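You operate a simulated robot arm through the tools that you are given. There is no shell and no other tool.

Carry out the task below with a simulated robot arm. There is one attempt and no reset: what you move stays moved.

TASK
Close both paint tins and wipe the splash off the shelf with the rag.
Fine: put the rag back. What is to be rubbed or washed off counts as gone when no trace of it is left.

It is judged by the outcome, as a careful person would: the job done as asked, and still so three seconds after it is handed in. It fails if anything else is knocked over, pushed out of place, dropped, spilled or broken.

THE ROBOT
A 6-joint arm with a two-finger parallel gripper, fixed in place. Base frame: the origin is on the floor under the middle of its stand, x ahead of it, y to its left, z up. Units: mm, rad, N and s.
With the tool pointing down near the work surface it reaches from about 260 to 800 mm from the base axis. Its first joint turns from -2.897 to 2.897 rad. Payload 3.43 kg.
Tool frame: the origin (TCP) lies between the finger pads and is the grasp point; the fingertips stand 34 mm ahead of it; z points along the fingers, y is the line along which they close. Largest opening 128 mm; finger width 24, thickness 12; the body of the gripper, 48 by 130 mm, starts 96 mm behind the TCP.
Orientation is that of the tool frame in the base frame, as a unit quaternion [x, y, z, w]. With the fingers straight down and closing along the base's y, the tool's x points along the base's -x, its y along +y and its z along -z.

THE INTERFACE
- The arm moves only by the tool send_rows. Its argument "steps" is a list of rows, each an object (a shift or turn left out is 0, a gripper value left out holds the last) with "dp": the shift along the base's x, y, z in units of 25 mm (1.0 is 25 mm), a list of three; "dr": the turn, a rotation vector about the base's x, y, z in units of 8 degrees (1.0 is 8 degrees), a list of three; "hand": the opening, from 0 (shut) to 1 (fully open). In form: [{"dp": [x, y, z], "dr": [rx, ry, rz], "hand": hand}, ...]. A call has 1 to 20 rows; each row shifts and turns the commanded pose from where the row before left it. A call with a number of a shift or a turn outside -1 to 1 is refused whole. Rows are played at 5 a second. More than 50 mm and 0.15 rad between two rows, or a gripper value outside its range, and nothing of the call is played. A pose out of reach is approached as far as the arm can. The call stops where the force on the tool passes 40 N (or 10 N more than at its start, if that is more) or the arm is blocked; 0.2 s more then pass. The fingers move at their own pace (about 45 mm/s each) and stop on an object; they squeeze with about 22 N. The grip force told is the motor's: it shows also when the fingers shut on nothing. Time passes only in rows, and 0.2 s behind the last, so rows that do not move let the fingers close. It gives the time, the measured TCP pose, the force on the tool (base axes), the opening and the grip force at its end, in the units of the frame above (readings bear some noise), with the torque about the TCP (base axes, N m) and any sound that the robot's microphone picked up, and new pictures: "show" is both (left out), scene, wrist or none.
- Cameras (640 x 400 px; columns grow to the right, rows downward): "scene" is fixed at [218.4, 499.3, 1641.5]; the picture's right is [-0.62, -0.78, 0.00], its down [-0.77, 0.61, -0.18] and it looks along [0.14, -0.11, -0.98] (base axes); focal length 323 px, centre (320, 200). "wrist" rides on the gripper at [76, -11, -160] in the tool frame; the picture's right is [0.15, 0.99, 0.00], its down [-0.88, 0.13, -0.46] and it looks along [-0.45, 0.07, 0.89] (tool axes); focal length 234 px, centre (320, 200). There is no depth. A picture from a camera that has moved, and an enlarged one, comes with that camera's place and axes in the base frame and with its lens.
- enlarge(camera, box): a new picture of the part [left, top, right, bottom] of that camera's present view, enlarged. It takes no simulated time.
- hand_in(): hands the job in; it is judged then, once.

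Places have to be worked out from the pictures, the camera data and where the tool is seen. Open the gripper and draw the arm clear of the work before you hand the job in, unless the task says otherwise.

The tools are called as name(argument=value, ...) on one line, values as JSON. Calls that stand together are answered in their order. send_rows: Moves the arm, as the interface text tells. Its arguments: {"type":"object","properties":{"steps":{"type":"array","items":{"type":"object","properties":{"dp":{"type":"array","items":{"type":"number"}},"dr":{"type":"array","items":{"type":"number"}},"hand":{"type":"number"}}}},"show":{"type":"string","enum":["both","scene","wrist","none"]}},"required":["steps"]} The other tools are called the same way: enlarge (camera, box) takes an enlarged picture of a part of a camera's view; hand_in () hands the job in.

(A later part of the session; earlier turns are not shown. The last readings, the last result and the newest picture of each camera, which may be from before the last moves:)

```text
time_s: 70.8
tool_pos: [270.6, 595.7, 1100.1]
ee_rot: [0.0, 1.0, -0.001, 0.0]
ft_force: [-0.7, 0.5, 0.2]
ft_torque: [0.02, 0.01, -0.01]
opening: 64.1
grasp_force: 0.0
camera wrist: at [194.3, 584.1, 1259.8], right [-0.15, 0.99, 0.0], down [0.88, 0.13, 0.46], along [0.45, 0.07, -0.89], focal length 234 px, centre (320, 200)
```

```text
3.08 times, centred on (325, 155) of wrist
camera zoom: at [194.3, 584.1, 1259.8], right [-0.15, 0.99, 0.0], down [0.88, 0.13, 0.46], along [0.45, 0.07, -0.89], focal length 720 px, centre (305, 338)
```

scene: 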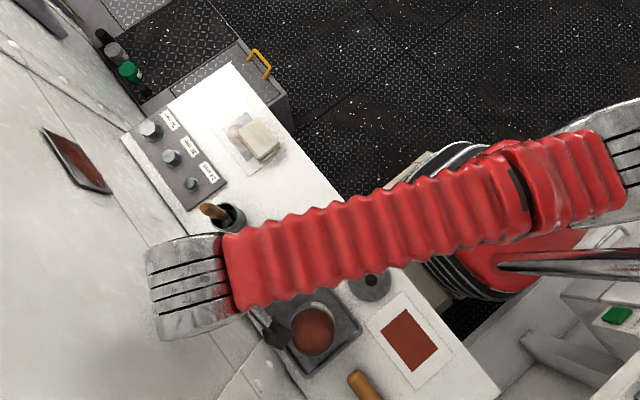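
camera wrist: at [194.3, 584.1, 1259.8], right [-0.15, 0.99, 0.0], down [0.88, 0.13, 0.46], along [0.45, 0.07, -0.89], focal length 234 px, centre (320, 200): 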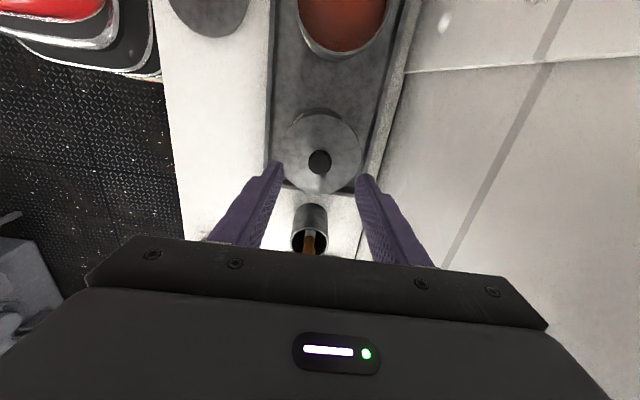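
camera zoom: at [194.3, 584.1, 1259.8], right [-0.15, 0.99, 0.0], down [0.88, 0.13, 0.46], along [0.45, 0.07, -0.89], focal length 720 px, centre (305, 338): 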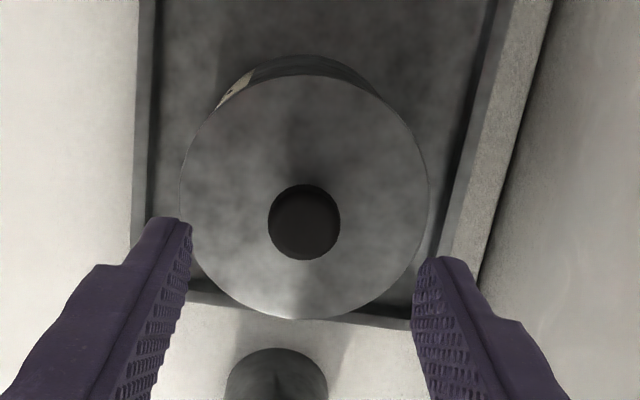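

The lid looks level and centred from above. I'll move aside for an oblique view of the tin's side to check for a gap.

send_rows(steps=[{"dp": [-0.3, -0.8, 0]}, {"dp": [-0.3, -0.9, 0]}, {"dp": [-0.3, -0.9, 0]}, {"dp": [-0.3, -0.9, 0]}, {"dp": [-0.3, -0.9, 0]}, {"dp": [-0.3, -0.9, -0.3]}, {"dp": [0, -0.8, -0.9]}, {"dp": [0, 0, -0.9]}, {"dp": [0, 0, -0.5]}, {"dp": [0, 0, 0]}])

enlarge(camera="wrist", box=[390, 120, 550, 280])

enlarge(camera="scene", box=[220, 220, 320, 310])

```text
time_s: 73.0
tool_pos: [226.2, 441.9, 1035.5]
ee_rot: [0.0, 1.0, 0.001, 0.0]
ft_force: [-0.1, 0.0, 0.9]
ft_torque: [0.02, 0.01, 0.0]
opening: 64.2
grasp_force: 0.1
camera wrist: at [150.4, 431.9, 1195.2], right [-0.15, 0.99, 0.0], down [0.88, 0.13, 0.46], along [0.45, 0.07, -0.89], focal length 234 px, centre (320, 200)
```

scene: 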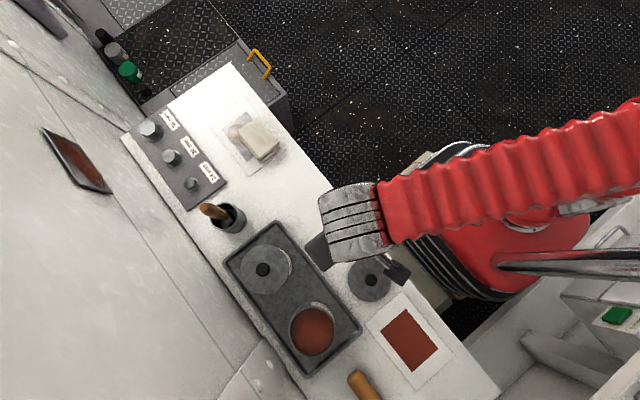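
wrist: 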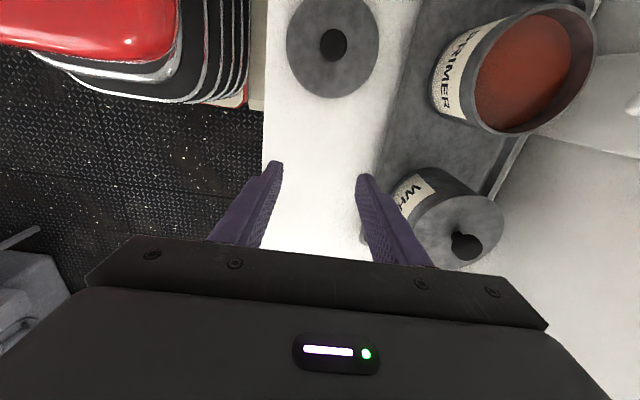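

```text
2.50 times, centred on (470, 200) of wrist
camera zoom: at [150.4, 431.9, 1195.2], right [-0.15, 0.99, 0.0], down [0.88, 0.13, 0.46], along [0.45, 0.07, -0.89], focal length 585 px, centre (-55, 200)
```

zoom: 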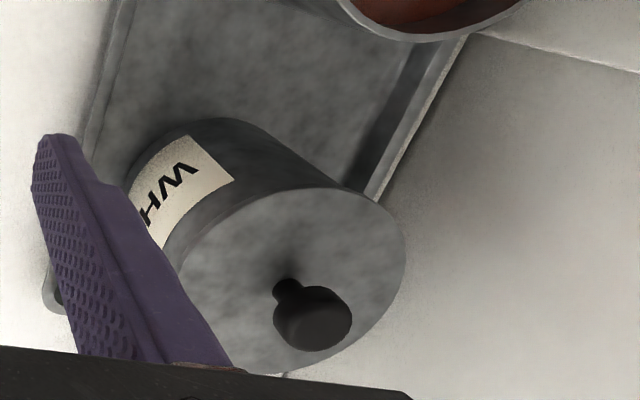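

```text
4.44 times, centred on (270, 265) of scene
camera zoom: at [218.4, 499.3, 1641.5], right [-0.62, -0.78, 0.0], down [-0.77, 0.61, -0.18], along [0.14, -0.11, -0.98], focal length 1437 px, centre (542, -89)
```

zoom: 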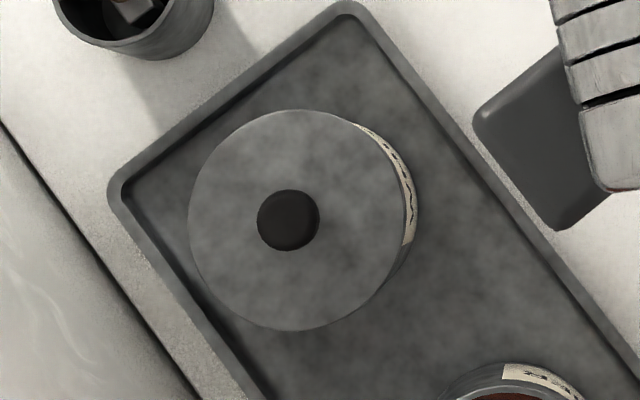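

The lid covers the tin with no obvious gap. I'll zoom in on its edge to judge whether it is fully seated all round.

enlarge(camera="wrist", box=[425, 170, 505, 220])

enlarge(camera="wrist", box=[440, 210, 520, 280])

enlarge(camera="scene", box=[240, 240, 300, 300])

```text
8.00 times, centred on (465, 195) of wrist
camera zoom: at [150.4, 431.9, 1195.2], right [-0.15, 0.99, 0.0], down [0.88, 0.13, 0.46], along [0.45, 0.07, -0.89], focal length 1873 px, centre (-840, 240)
```

zoom: 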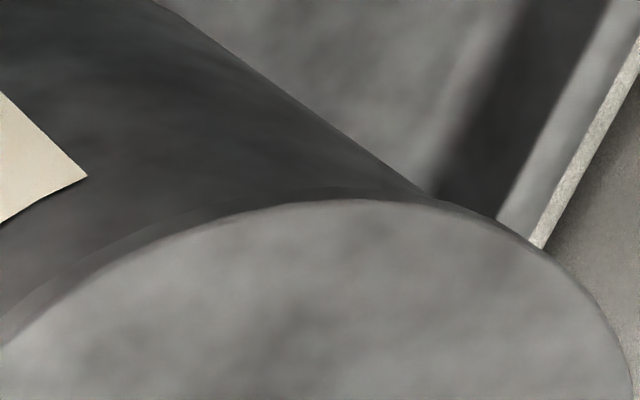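

```text
5.71 times, centred on (480, 245) of wrist
camera zoom: at [150.4, 431.9, 1195.2], right [-0.15, 0.99, 0.0], down [0.88, 0.13, 0.46], along [0.45, 0.07, -0.89], focal length 1338 px, centre (-594, -57)
```

zoom: 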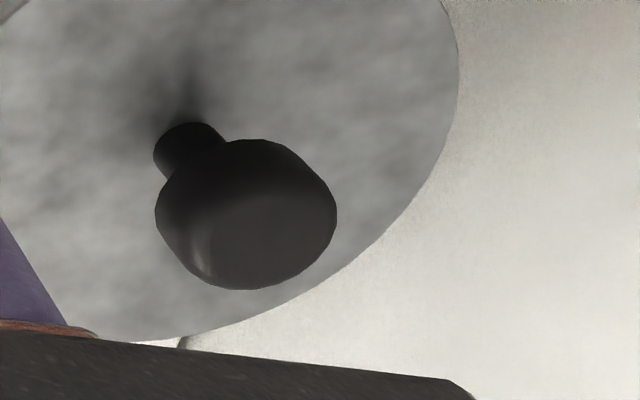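

```text
6.67 times, centred on (270, 270) of scene
camera zoom: at [218.4, 499.3, 1641.5], right [-0.62, -0.78, 0.0], down [-0.77, 0.61, -0.18], along [0.14, -0.11, -0.98], focal length 2155 px, centre (653, -267)
```

zoom: 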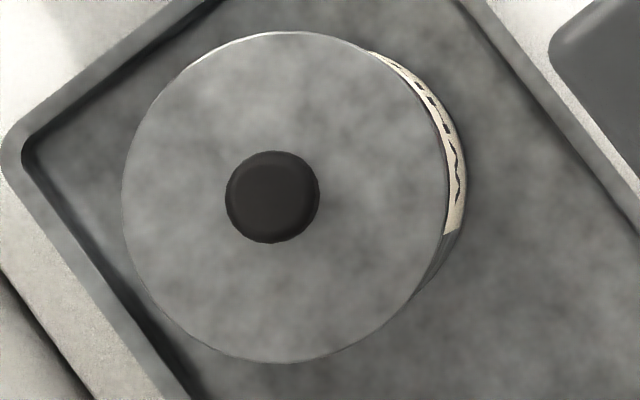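

The flange appears seated all round. To make sure it is fully pressed home, I'll go back with closed fingers and press straight down on the knob, listening for a snap.

send_rows(steps=[{"dp": [0, 0, 1], "hand": 0}, {"dp": [0, 0, 1]}, {"dp": [0, 0, 1]}, {"dp": [0.3, 0.9, 0]}, {"dp": [0.3, 0.9, 0]}, {"dp": [0.3, 0.9, 0]}, {"dp": [0.3, 0.9, 0]}, {"dp": [0.3, 0.9, 0]}, {"dp": [0.34, 0.9, 0]}, {"dp": [0, 0.7, 0]}, {"dp": [0, 0, -0.8]}, {"dp": [0, 0, -0.6]}, {"dp": [0, 0, 0]}], show="wrist")

enlarge(camera="wrist", box=[250, 90, 400, 220])

```text
time_s: 75.8
tool_pos: [270.9, 594.4, 1076.0]
ee_rot: [0.0, 1.0, 0.0, 0.0]
ft_force: [0.4, 0.4, 0.3]
ft_torque: [-0.03, 0.01, 0.01]
opening: 0.2
grasp_force: 22.2
camera wrist: at [195.3, 584.2, 1235.1], right [-0.15, 0.99, 0.0], down [0.88, 0.13, 0.46], along [0.45, 0.07, -0.89], focal length 234 px, centre (320, 200)
```

wrist: 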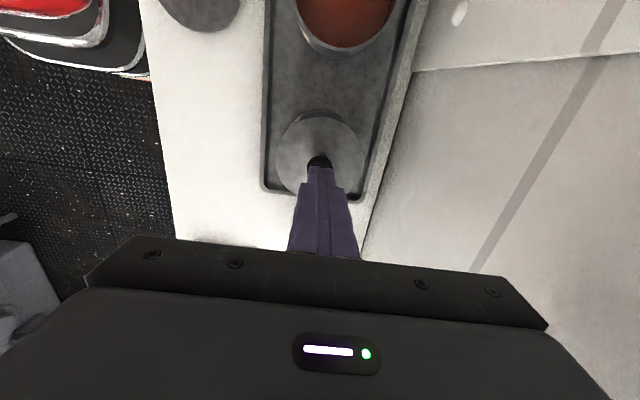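

```text
3.08 times, centred on (325, 155) of wrist
camera zoom: at [195.3, 584.2, 1235.1], right [-0.15, 0.99, 0.0], down [0.88, 0.13, 0.46], along [0.45, 0.07, -0.89], focal length 720 px, centre (305, 338)
```

zoom: 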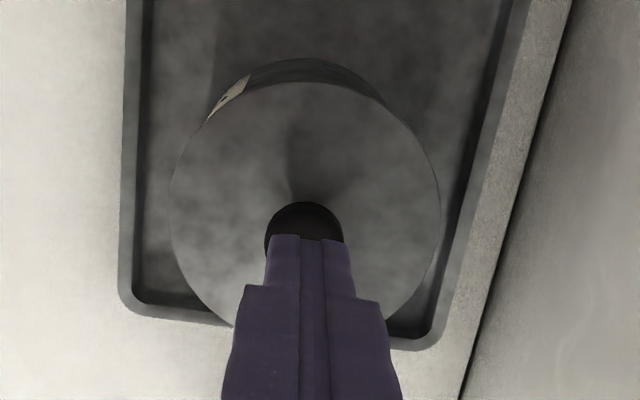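

The closed fingertips are right above the knob. I'll lower until contact, then press progressively.

send_rows(steps=[{"dp": [0, 0, -0.5]}, {"dp": [0, 0, -0.08]}, {"dp": [0, 0, -0.06]}, {"dp": [0, 0, -0.06]}, {"dp": [0, 0, -0.06]}, {"dp": [0, 0, 0]}], show="none")

```text
time_s: 77.2
tool_pos: [272.1, 594.7, 1057.1]
ee_rot: [0.0, 1.0, 0.001, 0.001]
ft_force: [-0.2, 1.1, 0.3]
ft_torque: [-0.01, 0.02, 0.0]
opening: 0.0
grasp_force: 21.6
```

No contact yet at commanded z≈1054.8; I'll continue down in 1 mm steps.

send_rows(steps=[{"dp": [0, 0, -0.04]}, {"dp": [0, 0, -0.04]}, {"dp": [0, 0, -0.04]}, {"dp": [0, 0, 0]}], show="none")

```text
time_s: 78.2
tool_pos: [272.4, 594.9, 1054.6]
ee_rot: [-0.001, 1.0, 0.0, 0.0]
ft_force: [0.0, 0.3, 0.2]
ft_torque: [0.01, 0.02, 0.02]
opening: 0.0
grasp_force: 21.9
```

Still free at about z=1051.8; I'll continue.

send_rows(steps=[{"dp": [0, 0, -0.04]}, {"dp": [0, 0, -0.04]}, {"dp": [0, 0, -0.04]}, {"dp": [0, 0, 0]}], show="none")

```text
time_s: 79.2
tool_pos: [272.9, 595.2, 1053.1]
ee_rot: [-0.001, 1.0, 0.002, 0.001]
ft_force: [1.3, -2.6, 22.6]
ft_torque: [-0.07, -0.13, 0.0]
opening: 0.0
grasp_force: 22.6
```

22.6 N on the knob and no snap yet; I'll press slightly more, to just under the limit.

send_rows(steps=[{"dp": [0, 0, -0.03]}, {"dp": [0, 0, -0.02]}, {"dp": [0, 0, 0]}, {"dp": [0, 0, 0]}], show="none")

```text
time_s: 79.9
tool_pos: [272.6, 595.1, 1054.0]
ee_rot: [0.0, 1.0, 0.004, 0.002]
ft_force: [0.5, 0.9, 1.2]
ft_torque: [0.01, -0.03, 0.0]
opening: 0.0
grasp_force: 22.1
stopped in row 3: the force on the tool passed its limit at 41 N (the readings are from after the stop); the commanded pose is now the measured one
```

At 41 N there was no further snap, so the lid appears firmly home. I'll rise and move above lid 2 near (118,440), closing in with fingers shut to touch its knob as a height reference.

send_rows(steps=[{"dp": [0, 0, 1]}, {"dp": [0, 0, 1]}, {"dp": [-0.88, -0.886, 0]}, {"dp": [-0.88, -0.886, 0]}, {"dp": [-0.88, -0.886, 0]}, {"dp": [-0.88, -0.886, 0]}, {"dp": [-0.88, -0.886, 0]}, {"dp": [-0.88, -0.886, 0]}, {"dp": [-0.88, -0.886, 0]}, {"dp": [0, 0, -1]}, {"dp": [0, 0, -1]}, {"dp": [0, 0, -0.6]}, {"dp": [0, 0, 0]}])

enlarge(camera="wrist", box=[230, 80, 410, 210])

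enlarge(camera="scene", box=[240, 240, 300, 300])

```text
time_s: 82.7
tool_pos: [114.7, 440.9, 1038.5]
ee_rot: [0.0, 1.0, 0.002, 0.002]
ft_force: [0.2, -0.8, 0.3]
ft_torque: [-0.02, 0.02, -0.02]
opening: 0.0
grasp_force: 22.0
camera wrist: at [39.0, 429.7, 1196.5], right [-0.15, 0.99, 0.01], down [0.88, 0.13, 0.46], along [0.45, 0.07, -0.89], focal length 234 px, centre (320, 200)
```

scene: 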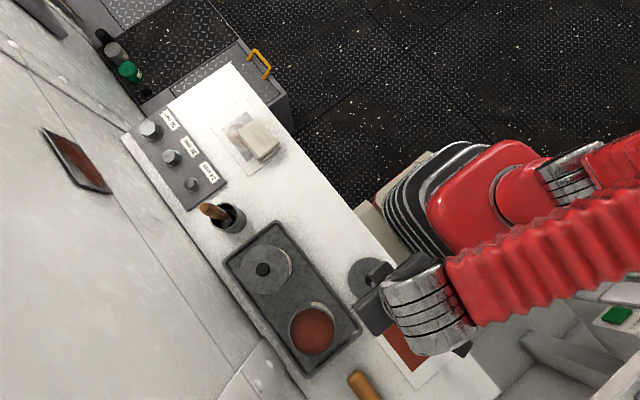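
wrist: 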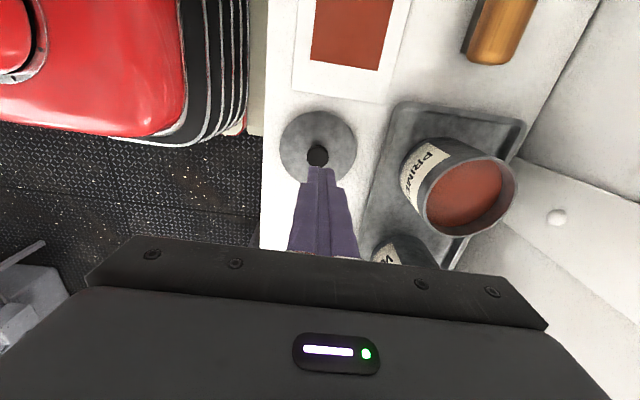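

```text
3.08 times, centred on (320, 145) of wrist
camera zoom: at [39.0, 429.7, 1196.5], right [-0.15, 0.99, 0.01], down [0.88, 0.13, 0.46], along [0.45, 0.07, -0.89], focal length 720 px, centre (320, 369)
```

zoom: 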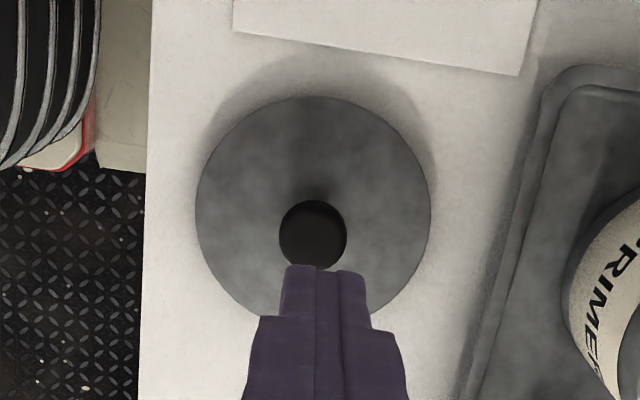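

```text
6.67 times, centred on (270, 270) of scene
camera zoom: at [218.4, 499.3, 1641.5], right [-0.62, -0.78, 0.0], down [-0.77, 0.61, -0.18], along [0.14, -0.11, -0.98], focal length 2155 px, centre (653, -267)
```

zoom: 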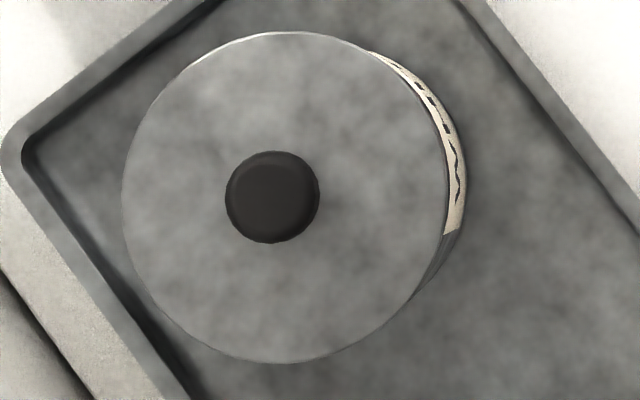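

The white tin's lid looks identical after the 41 N press, so it was already fully seated. I'll correct the tiny tilt left by the stop, open the fingers, and recheck alignment over lid 2's knob.

send_rows(steps=[{"dp": [0.04, -0.06, 0], "dr": [-0.03, 0.03, 0], "hand": 0.5}, {"dp": [0, 0, -0.7]}, {"dp": [0, 0, -0.7]}, {"dp": [0, 0, 0]}, {"dp": [0, 0, 0]}], show="wrist")

enlarge(camera="wrist", box=[230, 90, 410, 210])

```text
time_s: 83.9
tool_pos: [117.3, 439.2, 1000.1]
ee_rot: [0.0, 1.0, 0.001, -0.002]
ft_force: [0.6, 0.2, -0.1]
ft_torque: [0.02, 0.02, 0.02]
opening: 64.0
grasp_force: 0.0
camera wrist: at [42.0, 427.9, 1160.7], right [-0.15, 0.99, 0.0], down [0.88, 0.13, 0.45], along [0.45, 0.07, -0.89], focal length 234 px, centre (320, 200)
```

wrist: 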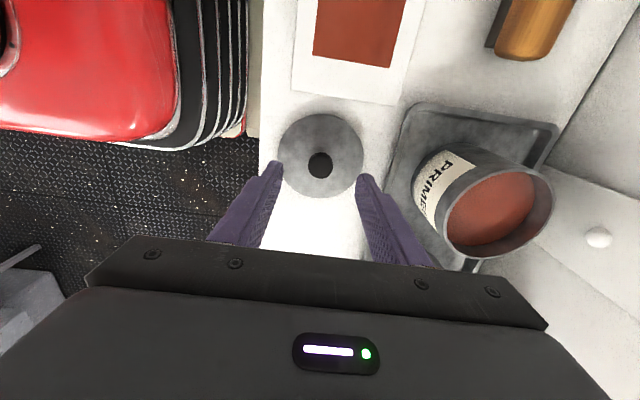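

```text
3.33 times, centred on (320, 150) of wrist
camera zoom: at [42.0, 427.9, 1160.7], right [-0.15, 0.99, 0.0], down [0.88, 0.13, 0.45], along [0.45, 0.07, -0.89], focal length 781 px, centre (320, 367)
```

zoom: 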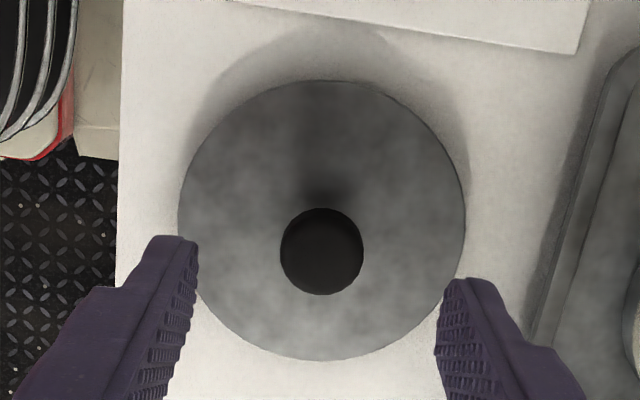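

The knob is about 1 mm off the TCP. I'll nudge and lower to gripping height (tips about 5 mm above the lid), then check again before closing.

send_rows(steps=[{"dp": [-0.03, 0.035, -0.6]}, {"dp": [0, 0, -0.6]}, {"dp": [0, 0, -0.4]}, {"dp": [0, 0, -0.3]}, {"dp": [0, 0, 0]}, {"dp": [0, 0, 0]}], show="wrist")

enlarge(camera="wrist", box=[230, 110, 410, 230])

```text
time_s: 85.3
tool_pos: [118.0, 439.3, 954.8]
ee_rot: [0.0, 1.0, 0.001, -0.001]
ft_force: [-0.3, -0.1, 0.0]
ft_torque: [-0.01, 0.0, 0.0]
opening: 63.9
grasp_force: 0.0
camera wrist: at [42.3, 428.6, 1114.3], right [-0.15, 0.99, 0.0], down [0.88, 0.13, 0.45], along [0.45, 0.07, -0.89], focal length 234 px, centre (320, 200)
```

wrist: 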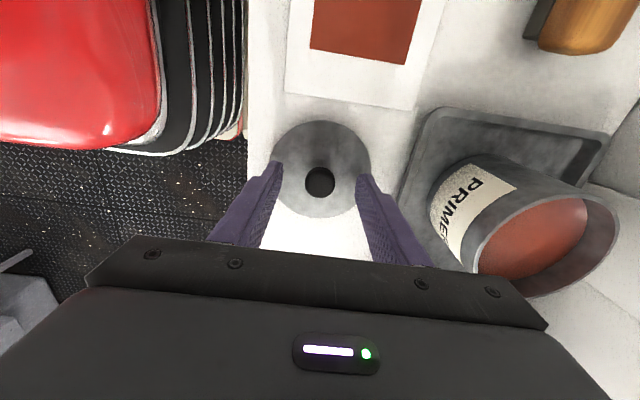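

```text
3.33 times, centred on (320, 170) of wrist
camera zoom: at [42.3, 428.6, 1114.3], right [-0.15, 0.99, 0.0], down [0.88, 0.13, 0.45], along [0.45, 0.07, -0.89], focal length 781 px, centre (320, 300)
```

zoom: 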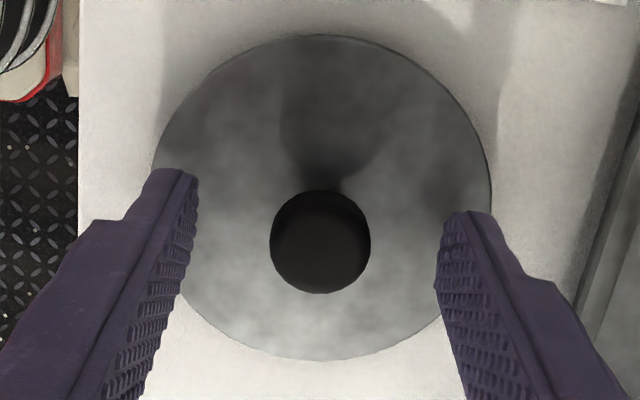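

Aligned within about a millimetre. I'll lower another 6 mm to match the first lid's grip height and close.

send_rows(steps=[{"dp": [0, 0, -0.14]}, {"dp": [0, 0, -0.1]}, {"dp": [0, 0, 0]}, {"dp": [0, 0, 0], "hand": 0}, {"dp": [0, 0, 0]}, {"dp": [0, 0, 0]}, {"dp": [0, 0, 0]}, {"dp": [0, 0, 0]}], show="wrist")

enlarge(camera="wrist", box=[230, 110, 410, 230])

```text
time_s: 87.1
tool_pos: [119.4, 439.9, 949.4]
ee_rot: [0.001, 1.0, 0.001, -0.001]
ft_force: [-0.6, -0.3, 1.1]
ft_torque: [0.03, 0.0, 0.02]
opening: 24.3
grasp_force: 22.0
camera wrist: at [42.2, 428.9, 1108.1], right [-0.15, 0.99, 0.0], down [0.88, 0.13, 0.45], along [0.45, 0.07, -0.89], focal length 234 px, centre (320, 200)
```

wrist: 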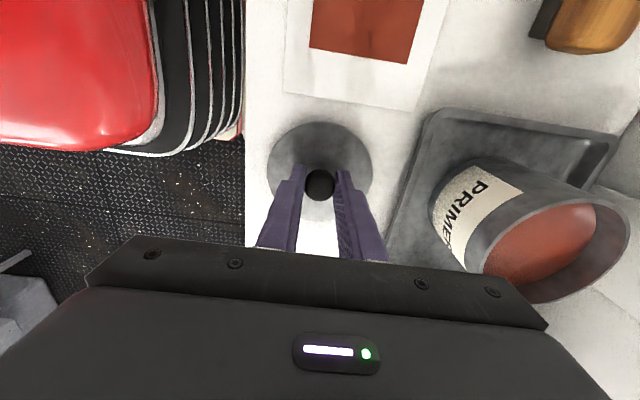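

```text
3.33 times, centred on (320, 170) of wrist
camera zoom: at [42.2, 428.9, 1108.1], right [-0.15, 0.99, 0.0], down [0.88, 0.13, 0.45], along [0.45, 0.07, -0.89], focal length 781 px, centre (320, 300)
```

zoom: 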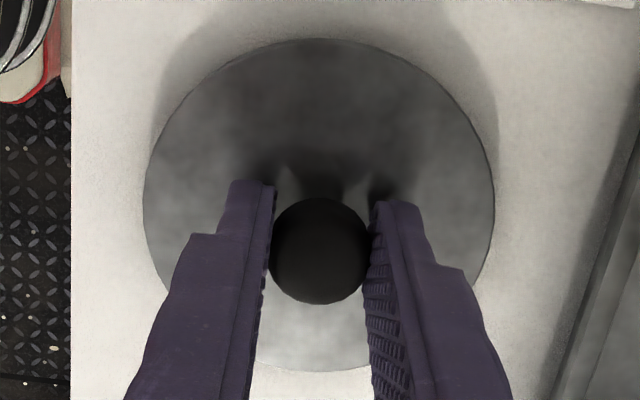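

Lid 2 is gripped (24.3 mm). I'll lift it straight up to a safe height, then move to a viewing spot where the camera looks nearly straight down onto the primer tin.

send_rows(steps=[{"dp": [0, 0, 0.2]}, {"dp": [0, 0, 0.6]}, {"dp": [0, 0, 1]}, {"dp": [0, 0, 1]}, {"dp": [0, 0, 1]}, {"dp": [0, 0, 1]}, {"dp": [0, 0, 1]}, {"dp": [0, 0, 1]}, {"dp": [0.55, 0.84, 0]}, {"dp": [0.55, 0.84, 0]}, {"dp": [0.55, 0.84, 0]}, {"dp": [0.55, 0.84, 0]}, {"dp": [0.55, 0.84, 0]}, {"dp": [0, 0, 0]}, {"dp": [0, 0, 0]}])

enlarge(camera="wrist", box=[310, 40, 438, 140])

enlarge(camera="wrist", box=[230, 110, 410, 230])

```text
time_s: 90.3
tool_pos: [187.8, 546.6, 1119.8]
ee_rot: [0.0, 1.0, 0.0, -0.001]
ft_force: [0.0, 0.6, 0.0]
ft_torque: [0.0, -0.01, 0.01]
opening: 24.2
grasp_force: 21.8
camera wrist: at [111.2, 534.7, 1278.3], right [-0.15, 0.99, 0.0], down [0.88, 0.13, 0.45], along [0.45, 0.07, -0.89], focal length 234 px, centre (320, 200)
```

scene: 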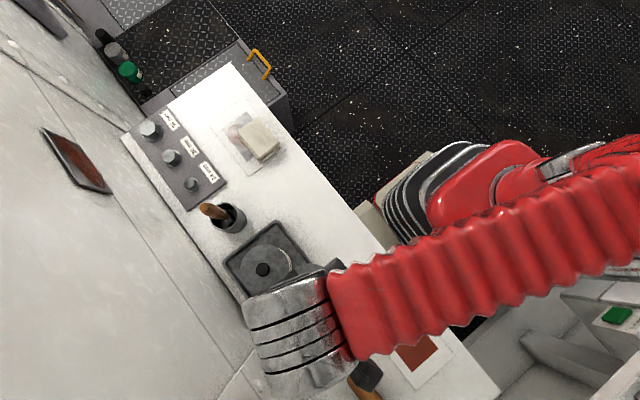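
wrist: 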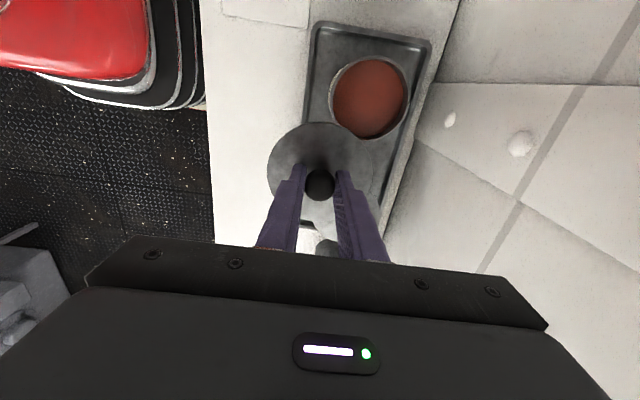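

```text
4.00 times, centred on (374, 90) of wrist
camera zoom: at [111.2, 534.7, 1278.3], right [-0.15, 0.99, 0.0], down [0.88, 0.13, 0.45], along [0.45, 0.07, -0.89], focal length 937 px, centre (104, 640)
```

zoom: 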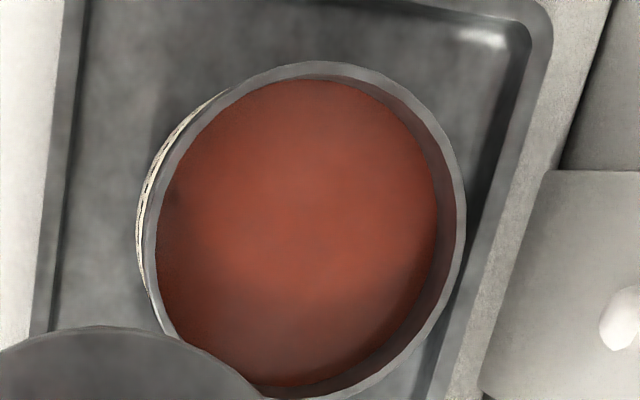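

```text
3.33 times, centred on (320, 170) of wrist
camera zoom: at [111.2, 534.7, 1278.3], right [-0.15, 0.99, 0.0], down [0.88, 0.13, 0.45], along [0.45, 0.07, -0.89], focal length 781 px, centre (320, 300)
```

zoom: 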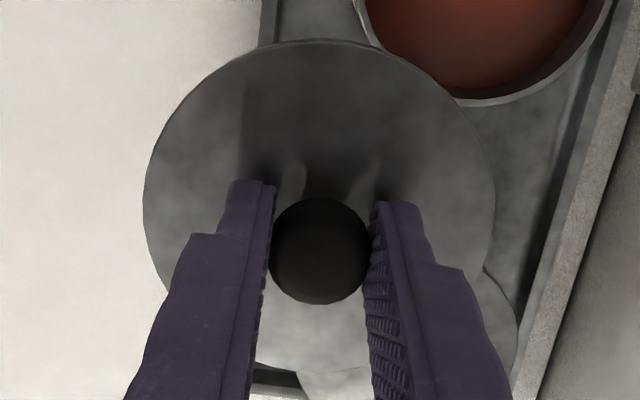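

By comparison with the white tin view, the primer tin lies about (−65.6, +48.9) mm from where the lid is now. I'll move there, lower to a small gap, and check the crescent.

send_rows(steps=[{"dp": [-0.656, 0.489, 0]}, {"dp": [-0.656, 0.489, 0]}, {"dp": [-0.656, 0.489, 0]}, {"dp": [-0.656, 0.489, 0]}, {"dp": [0, 0, -0.8]}, {"dp": [0, 0, -0.8]}, {"dp": [0, 0, -0.8]}, {"dp": [0, 0, 0]}, {"dp": [0, 0, 0]}])

enlarge(camera="wrist", box=[264, 100, 376, 170])

enlarge(camera="wrist", box=[230, 80, 410, 230])

```text
time_s: 92.3
tool_pos: [122.5, 593.7, 1058.4]
ee_rot: [0.0, 1.0, 0.001, -0.001]
ft_force: [-0.5, 0.1, -0.5]
ft_torque: [0.01, 0.01, 0.02]
opening: 24.3
grasp_force: 21.8
camera wrist: at [46.2, 583.5, 1218.8], right [-0.15, 0.99, 0.0], down [0.88, 0.13, 0.45], along [0.45, 0.07, -0.89], focal length 234 px, centre (320, 200)
```

scene: 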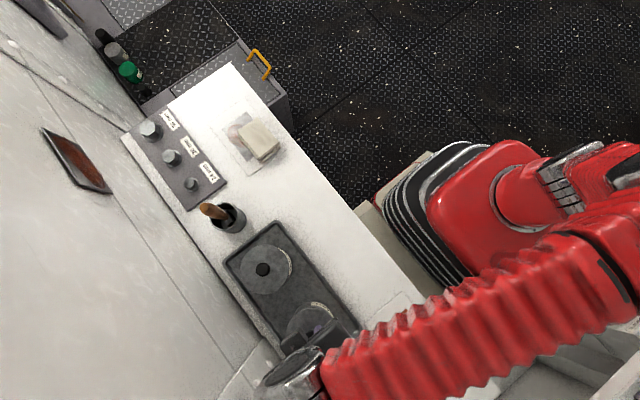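
wrist: 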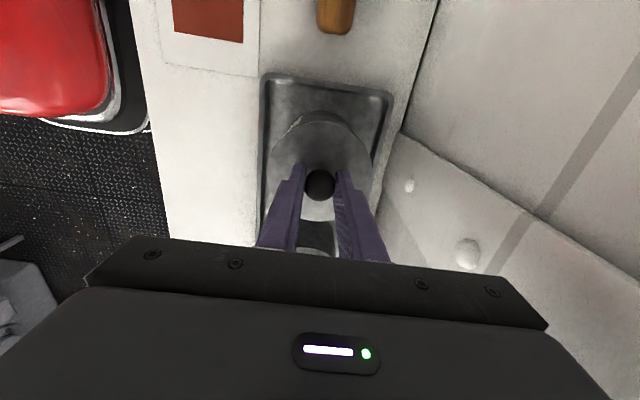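

```text
5.71 times, centred on (320, 135) of wrist
camera zoom: at [46.2, 583.5, 1218.8], right [-0.15, 0.99, 0.0], down [0.88, 0.13, 0.45], along [0.45, 0.07, -0.89], focal length 1338 px, centre (320, 571)
```

zoom: 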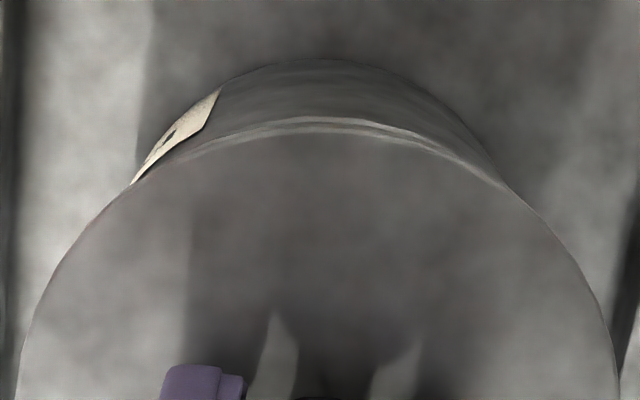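

```text
2.67 times, centred on (320, 155) of wrist
camera zoom: at [46.2, 583.5, 1218.8], right [-0.15, 0.99, 0.0], down [0.88, 0.13, 0.45], along [0.45, 0.07, -0.89], focal length 624 px, centre (320, 320)
```

zoom: 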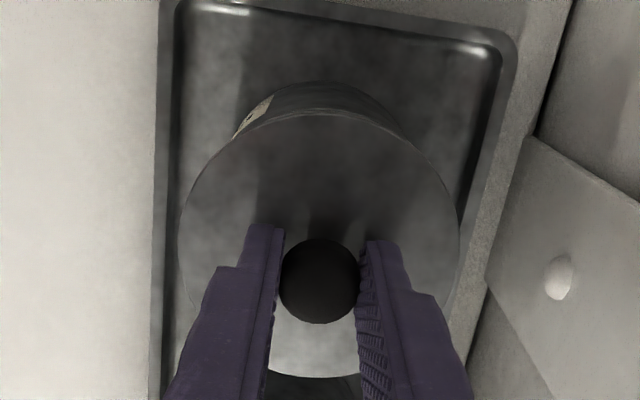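

The lid is nearly centred; comparing with the first lid's view and contact forces, I'll shift +1.2 mm in x and −0.7 mm in y, then lower close to the rim.

send_rows(steps=[{"dp": [0.048, -0.028, 0]}, {"dp": [0, 0, -0.4]}, {"dp": [0, 0, -0.2]}, {"dp": [0, 0, 0]}, {"dp": [0, 0, 0]}], show="wrist")

enlarge(camera="wrist", box=[264, 100, 376, 170])

```text
time_s: 93.5
tool_pos: [123.6, 593.5, 1045.0]
ee_rot: [0.0, 1.0, 0.001, -0.001]
ft_force: [-0.2, 0.4, -0.1]
ft_torque: [0.0, -0.01, -0.03]
opening: 24.0
grasp_force: 22.4
camera wrist: at [47.2, 582.7, 1204.0], right [-0.15, 0.99, 0.0], down [0.88, 0.13, 0.45], along [0.45, 0.07, -0.89], focal length 234 px, centre (320, 200)
```

wrist: 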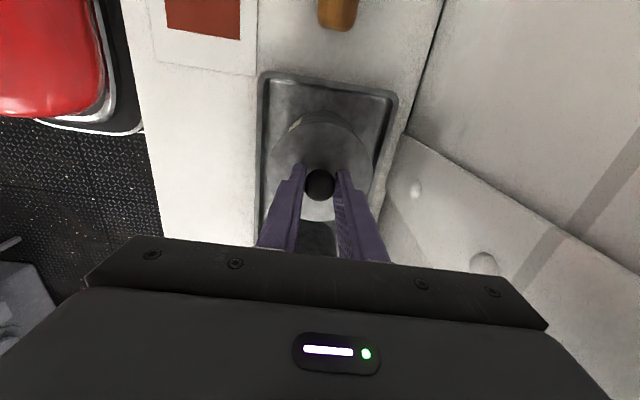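

```text
5.71 times, centred on (320, 135) of wrist
camera zoom: at [47.2, 582.7, 1204.0], right [-0.15, 0.99, 0.0], down [0.88, 0.13, 0.45], along [0.45, 0.07, -0.89], focal length 1338 px, centre (320, 571)
```

zoom: 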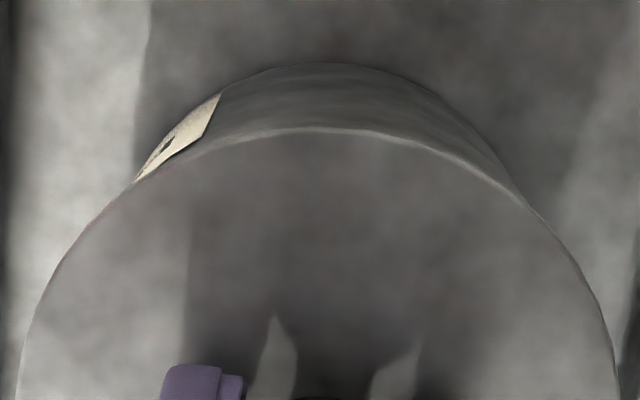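

Alignment now matches or betters the first lid's. I'll nudge +0.5 mm in x and descend towards the rim.

send_rows(steps=[{"dp": [0.02, 0, -0.12]}, {"dp": [0, 0, -0.12]}, {"dp": [0, 0, -0.12]}, {"dp": [0, 0, -0.08]}, {"dp": [0, 0, 0]}], show="none")

```text
time_s: 94.7
tool_pos: [124.0, 593.7, 1033.0]
ee_rot: [0.0, 1.0, 0.001, -0.001]
ft_force: [0.1, -0.2, 0.4]
ft_torque: [-0.01, -0.01, 0.0]
opening: 24.3
grasp_force: 22.4
```

No contact yet at measured z=1033; I'll continue in 1 mm steps and listen for the snap.

send_rows(steps=[{"dp": [0, 0, -0.04]}, {"dp": [0, 0, -0.04]}, {"dp": [0, 0, 0]}], show="none")

```text
time_s: 95.5
tool_pos: [124.3, 592.5, 1031.6]
ee_rot: [0.0, 1.0, 0.001, -0.001]
ft_force: [-2.1, -0.5, 4.8]
ft_torque: [0.02, 0.05, 0.01]
opening: 24.3
grasp_force: 22.0
```

First contact is at 4.8 N. I'll press on in half-millimetre steps.

send_rows(steps=[{"dp": [0, 0, -0.03]}, {"dp": [0, 0, -0.02]}, {"dp": [0, 0, 0]}], show="none")

```text
time_s: 96.3
tool_pos: [124.1, 592.1, 1031.2]
ee_rot: [0.0, 1.0, 0.002, 0.0]
ft_force: [1.5, 1.0, 20.4]
ft_torque: [0.0, -0.07, 0.01]
opening: 24.5
grasp_force: 22.1
```

20 N straight down with almost no lateral load, so it is well centred. I'll press a bit more to snap it.

send_rows(steps=[{"dp": [0, 0, -0.03]}, {"dp": [0, 0, 0]}], show="none")

```text
time_s: 96.9
tool_pos: [124.1, 592.8, 1031.1]
ee_rot: [0.0, 1.0, 0.003, -0.001]
ft_force: [0.0, 1.6, 32.5]
ft_torque: [0.06, -0.07, 0.0]
opening: 24.3
grasp_force: 22.4
```

32 N and no snap yet; I'll add a little more force.

send_rows(steps=[{"dp": [0, 0, -0.015]}, {"dp": [0, 0, 0]}, {"dp": [0, 0, 0]}], show="none")

```text
time_s: 97.7
tool_pos: [123.0, 593.2, 1029.4]
ee_rot: [0.0, 1.0, 0.002, -0.001]
ft_force: [-0.3, 3.7, 32.3]
ft_torque: [0.12, -0.07, -0.02]
opening: 24.0
grasp_force: 21.9
```

Still no snap; force holds at 32 N (perhaps the knob is slipping slightly in the pads). I'll press a touch more.

send_rows(steps=[{"dp": [0, 0, -0.02]}, {"dp": [0, 0, 0]}, {"dp": [0, 0, 0]}], show="wrist")

enlarge(camera="wrist", box=[250, 100, 400, 240])

```text
time_s: 98.5
tool_pos: [123.6, 592.4, 1028.7]
ee_rot: [0.0, 1.0, 0.002, 0.0]
ft_force: [4.0, 6.5, 30.3]
ft_torque: [0.21, -0.18, 0.02]
opening: 24.0
grasp_force: 21.9
camera wrist: at [47.5, 581.4, 1188.3], right [-0.15, 0.99, 0.0], down [0.88, 0.13, 0.46], along [0.45, 0.07, -0.89], focal length 234 px, centre (320, 200)
```

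wrist: 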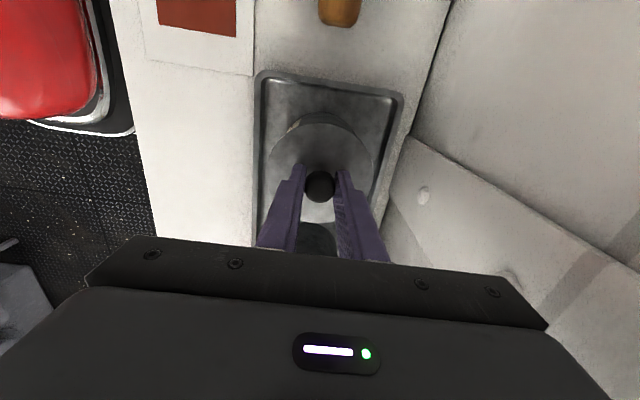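

```text
2.86 times, centred on (325, 170) of wrist
camera zoom: at [47.5, 581.4, 1188.3], right [-0.15, 0.99, 0.0], down [0.88, 0.13, 0.46], along [0.45, 0.07, -0.89], focal length 669 px, centre (306, 286)
```

zoom: 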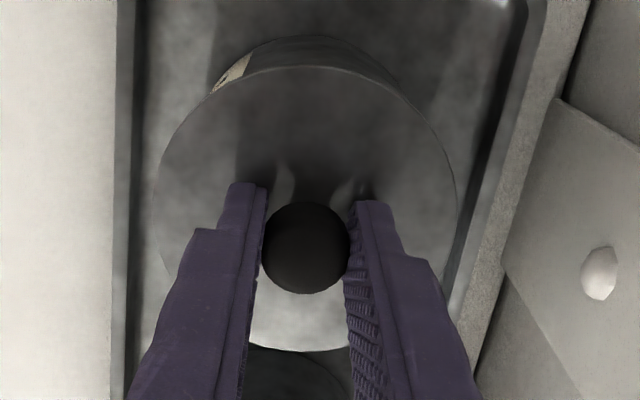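

The knob is slipping in the pads at about 32 N. I'll ease the load to nearly zero, release, and then press from above with closed fingers as on the first lid.

send_rows(steps=[{"dp": [0, 0, 0.04]}, {"dp": [0, 0, 0.03]}, {"dp": [0, 0, 0]}], show="none")

```text
time_s: 99.3
tool_pos: [122.9, 592.5, 1028.3]
ee_rot: [-0.001, 1.0, -0.001, -0.001]
ft_force: [5.3, 1.6, 10.7]
ft_torque: [0.02, -0.15, -0.03]
opening: 24.2
grasp_force: 21.8
```

Down to 10.7 N now. I'll open the fingers, keeping the pose, then check.

send_rows(steps=[{"dp": [0, 0, 0.02]}, {"dp": [0, 0, 0], "hand": 0.5}, {"dp": [0, 0, 0]}, {"dp": [0, 0, 0]}, {"dp": [0, 0, 0]}], show="wrist")

enlarge(camera="wrist", box=[250, 100, 400, 240])

```text
time_s: 100.5
tool_pos: [123.0, 592.4, 1030.7]
ee_rot: [0.001, 1.0, 0.001, 0.0]
ft_force: [0.3, 0.2, 0.1]
ft_torque: [0.01, 0.0, -0.01]
opening: 63.9
grasp_force: 0.1
heard: snap
camera wrist: at [47.0, 582.0, 1189.9], right [-0.15, 0.99, 0.0], down [0.88, 0.13, 0.45], along [0.45, 0.07, -0.89], focal length 234 px, centre (320, 200)
```

wrist: 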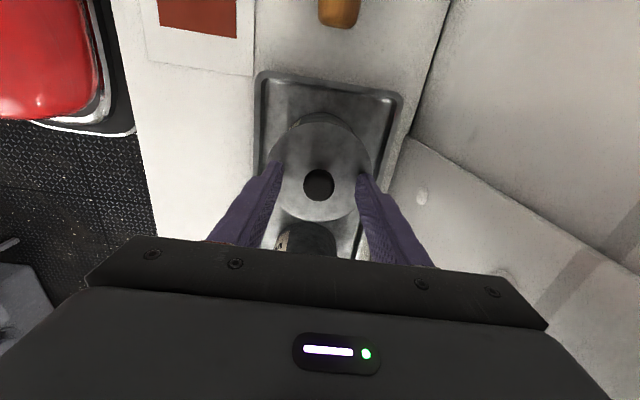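

```text
2.86 times, centred on (325, 170) of wrist
camera zoom: at [47.0, 582.0, 1189.9], right [-0.15, 0.99, 0.0], down [0.88, 0.13, 0.45], along [0.45, 0.07, -0.89], focal length 669 px, centre (306, 286)
```

zoom: 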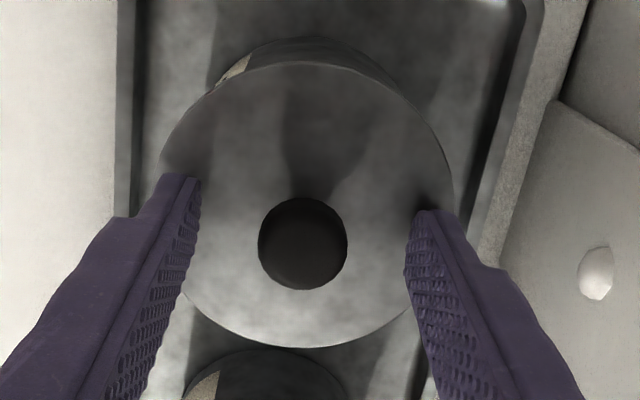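

A snap again on release, just as with the first lid, so it has seated. I'll rise, close the fingers, and press on the knob to confirm it's home.

send_rows(steps=[{"dp": [0, 0, 0.4]}, {"dp": [0, 0, 0.8]}, {"dp": [0, 0, 0.8], "hand": 0}, {"dp": [0, 0, 0]}, {"dp": [0, 0, 0]}, {"dp": [0, 0, 0]}, {"dp": [0, 0, -0.1]}], show="wrist")

enlarge(camera="wrist", box=[250, 90, 400, 220])

```text
time_s: 102.1
tool_pos: [123.0, 592.5, 1078.3]
ee_rot: [0.0, 1.0, 0.001, -0.001]
ft_force: [-0.3, -0.4, 0.6]
ft_torque: [0.0, 0.0, 0.0]
opening: 0.1
grasp_force: 22.1
camera wrist: at [47.0, 580.9, 1237.5], right [-0.15, 0.99, 0.0], down [0.88, 0.13, 0.45], along [0.45, 0.07, -0.89], focal length 234 px, centre (320, 200)
```

wrist: 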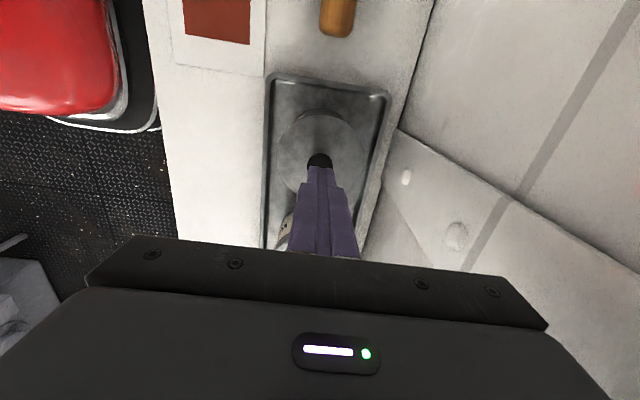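

```text
3.08 times, centred on (325, 155) of wrist
camera zoom: at [47.0, 580.9, 1237.5], right [-0.15, 0.99, 0.0], down [0.88, 0.13, 0.45], along [0.45, 0.07, -0.89], focal length 720 px, centre (305, 338)
```

zoom: 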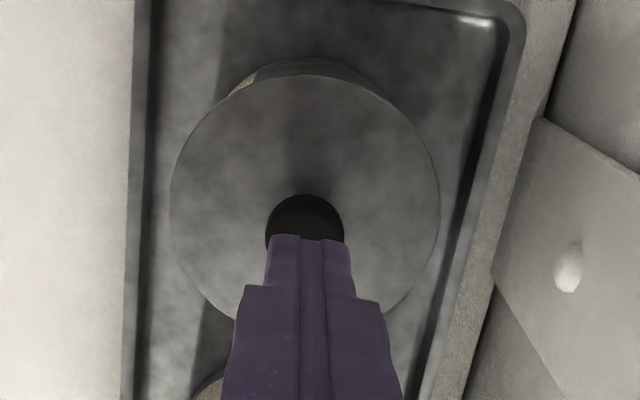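

The fingertips are above the knob. I'll lower towards it and press gently as before.

send_rows(steps=[{"dp": [0, 0, -0.5]}, {"dp": [0, 0, -0.3]}, {"dp": [0, 0, -0.1]}, {"dp": [0, 0, 0]}], show="none")

```text
time_s: 103.1
tool_pos: [122.3, 592.5, 1056.0]
ee_rot: [0.0, 1.0, 0.001, -0.001]
ft_force: [-0.3, -0.3, 0.3]
ft_torque: [-0.02, 0.01, 0.0]
opening: 0.0
grasp_force: 22.2
```

Just above the knob at z≈1056; I'll continue in 1 mm steps.

send_rows(steps=[{"dp": [0, 0, -0.04]}, {"dp": [0, 0, -0.04]}, {"dp": [0, 0, -0.04]}, {"dp": [0, 0, 0]}], show="none")

```text
time_s: 104.1
tool_pos: [123.3, 592.8, 1052.2]
ee_rot: [0.0, 1.0, 0.002, -0.001]
ft_force: [-1.3, 1.1, 7.8]
ft_torque: [0.03, 0.03, 0.01]
opening: 0.1
grasp_force: 22.3
```

Contact is at nearly the same height as on the first lid. I'll press to about 30 N.

send_rows(steps=[{"dp": [0, 0, -0.04]}, {"dp": [0, 0, -0.02]}, {"dp": [0, 0, 0]}], show="none")

```text
time_s: 104.9
tool_pos: [123.3, 593.2, 1052.5]
ee_rot: [0.001, 1.0, 0.003, 0.0]
ft_force: [-2.8, -2.7, 28.5]
ft_torque: [-0.09, 0.07, 0.01]
opening: 0.0
grasp_force: 21.8
```

28.5 N with no movement or snap; I'll do one more small increment and then withdraw.

send_rows(steps=[{"dp": [0, 0, -0.02]}, {"dp": [0, 0, 0]}], show="none")

```text
time_s: 105.4
tool_pos: [123.8, 594.7, 1052.4]
ee_rot: [0.0, 1.0, 0.002, 0.001]
ft_force: [0.6, 0.2, 2.8]
ft_torque: [-0.02, 0.04, 0.03]
opening: 0.0
grasp_force: 22.2
stopped in row 2: the force on the tool passed its limit at 41 N (the readings are from after the stop); the commanded pose is now the measured one
```

At 41 N nothing moved and no snap sounded, so the primer lid is home too. I'll withdraw upward and to the front for an oblique look at both tins.

send_rows(steps=[{"dp": [0, 0, 1]}, {"dp": [0, 0, 1]}, {"dp": [0, 0, 1], "hand": 0.5}, {"dp": [0.3, -0.9, 0]}, {"dp": [0.3, -0.9, 0]}, {"dp": [0.3, -0.9, 0]}, {"dp": [0.3, -0.9, 0]}, {"dp": [0.3, -0.9, 0]}, {"dp": [0.3, -0.9, 0]}, {"dp": [0.3, -0.9, -0.5]}, {"dp": [0, 0, -0.9]}, {"dp": [0, 0, 0]}])

enlarge(camera="wrist", box=[390, 20, 560, 150])

enlarge(camera="scene", box=[215, 215, 375, 385])

```text
time_s: 108.0
tool_pos: [177.3, 436.1, 1092.2]
ee_rot: [0.001, 1.0, 0.003, -0.001]
ft_force: [0.7, 0.6, -0.8]
ft_torque: [-0.02, 0.01, 0.01]
opening: 64.0
grasp_force: 0.0
camera wrist: at [101.1, 423.4, 1251.5], right [-0.15, 0.99, 0.01], down [0.88, 0.13, 0.46], along [0.45, 0.07, -0.89], focal length 234 px, centre (320, 200)
```

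scene: 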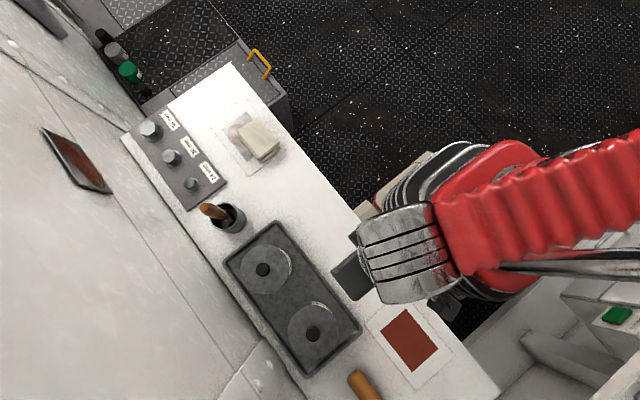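
wrist: 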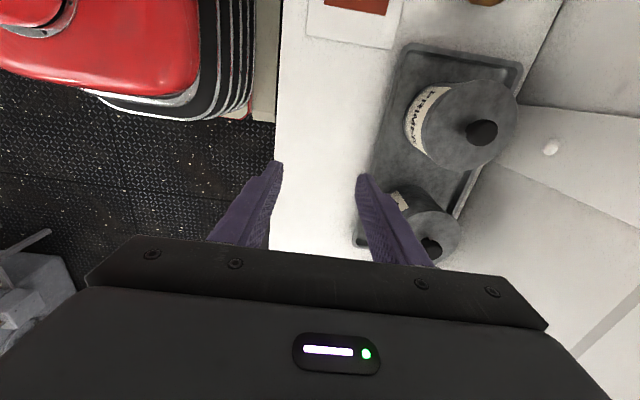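

```text
3.08 times, centred on (475, 85) of wrist
camera zoom: at [101.1, 423.4, 1251.5], right [-0.15, 0.99, 0.01], down [0.88, 0.13, 0.46], along [0.45, 0.07, -0.89], focal length 720 px, centre (-157, 554)
```

zoom: 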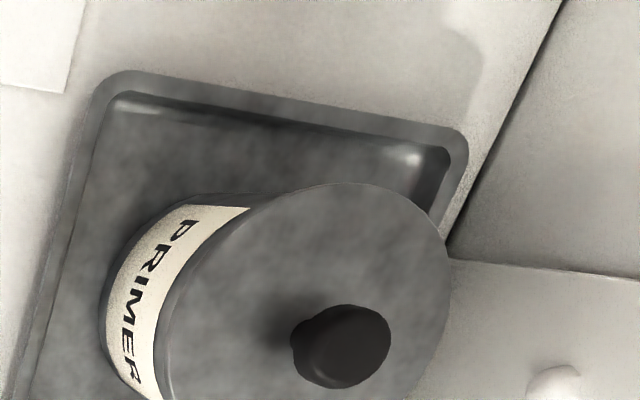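

```text
2.35 times, centred on (295, 300) of scene
camera zoom: at [218.4, 499.3, 1641.5], right [-0.62, -0.78, 0.0], down [-0.77, 0.61, -0.18], along [0.14, -0.11, -0.98], focal length 761 px, centre (379, -35)
```

zoom: 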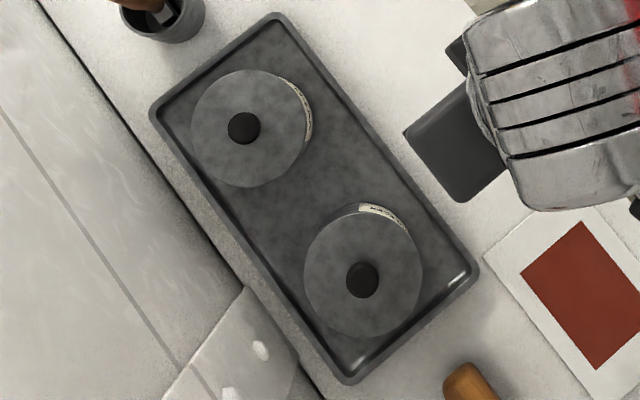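

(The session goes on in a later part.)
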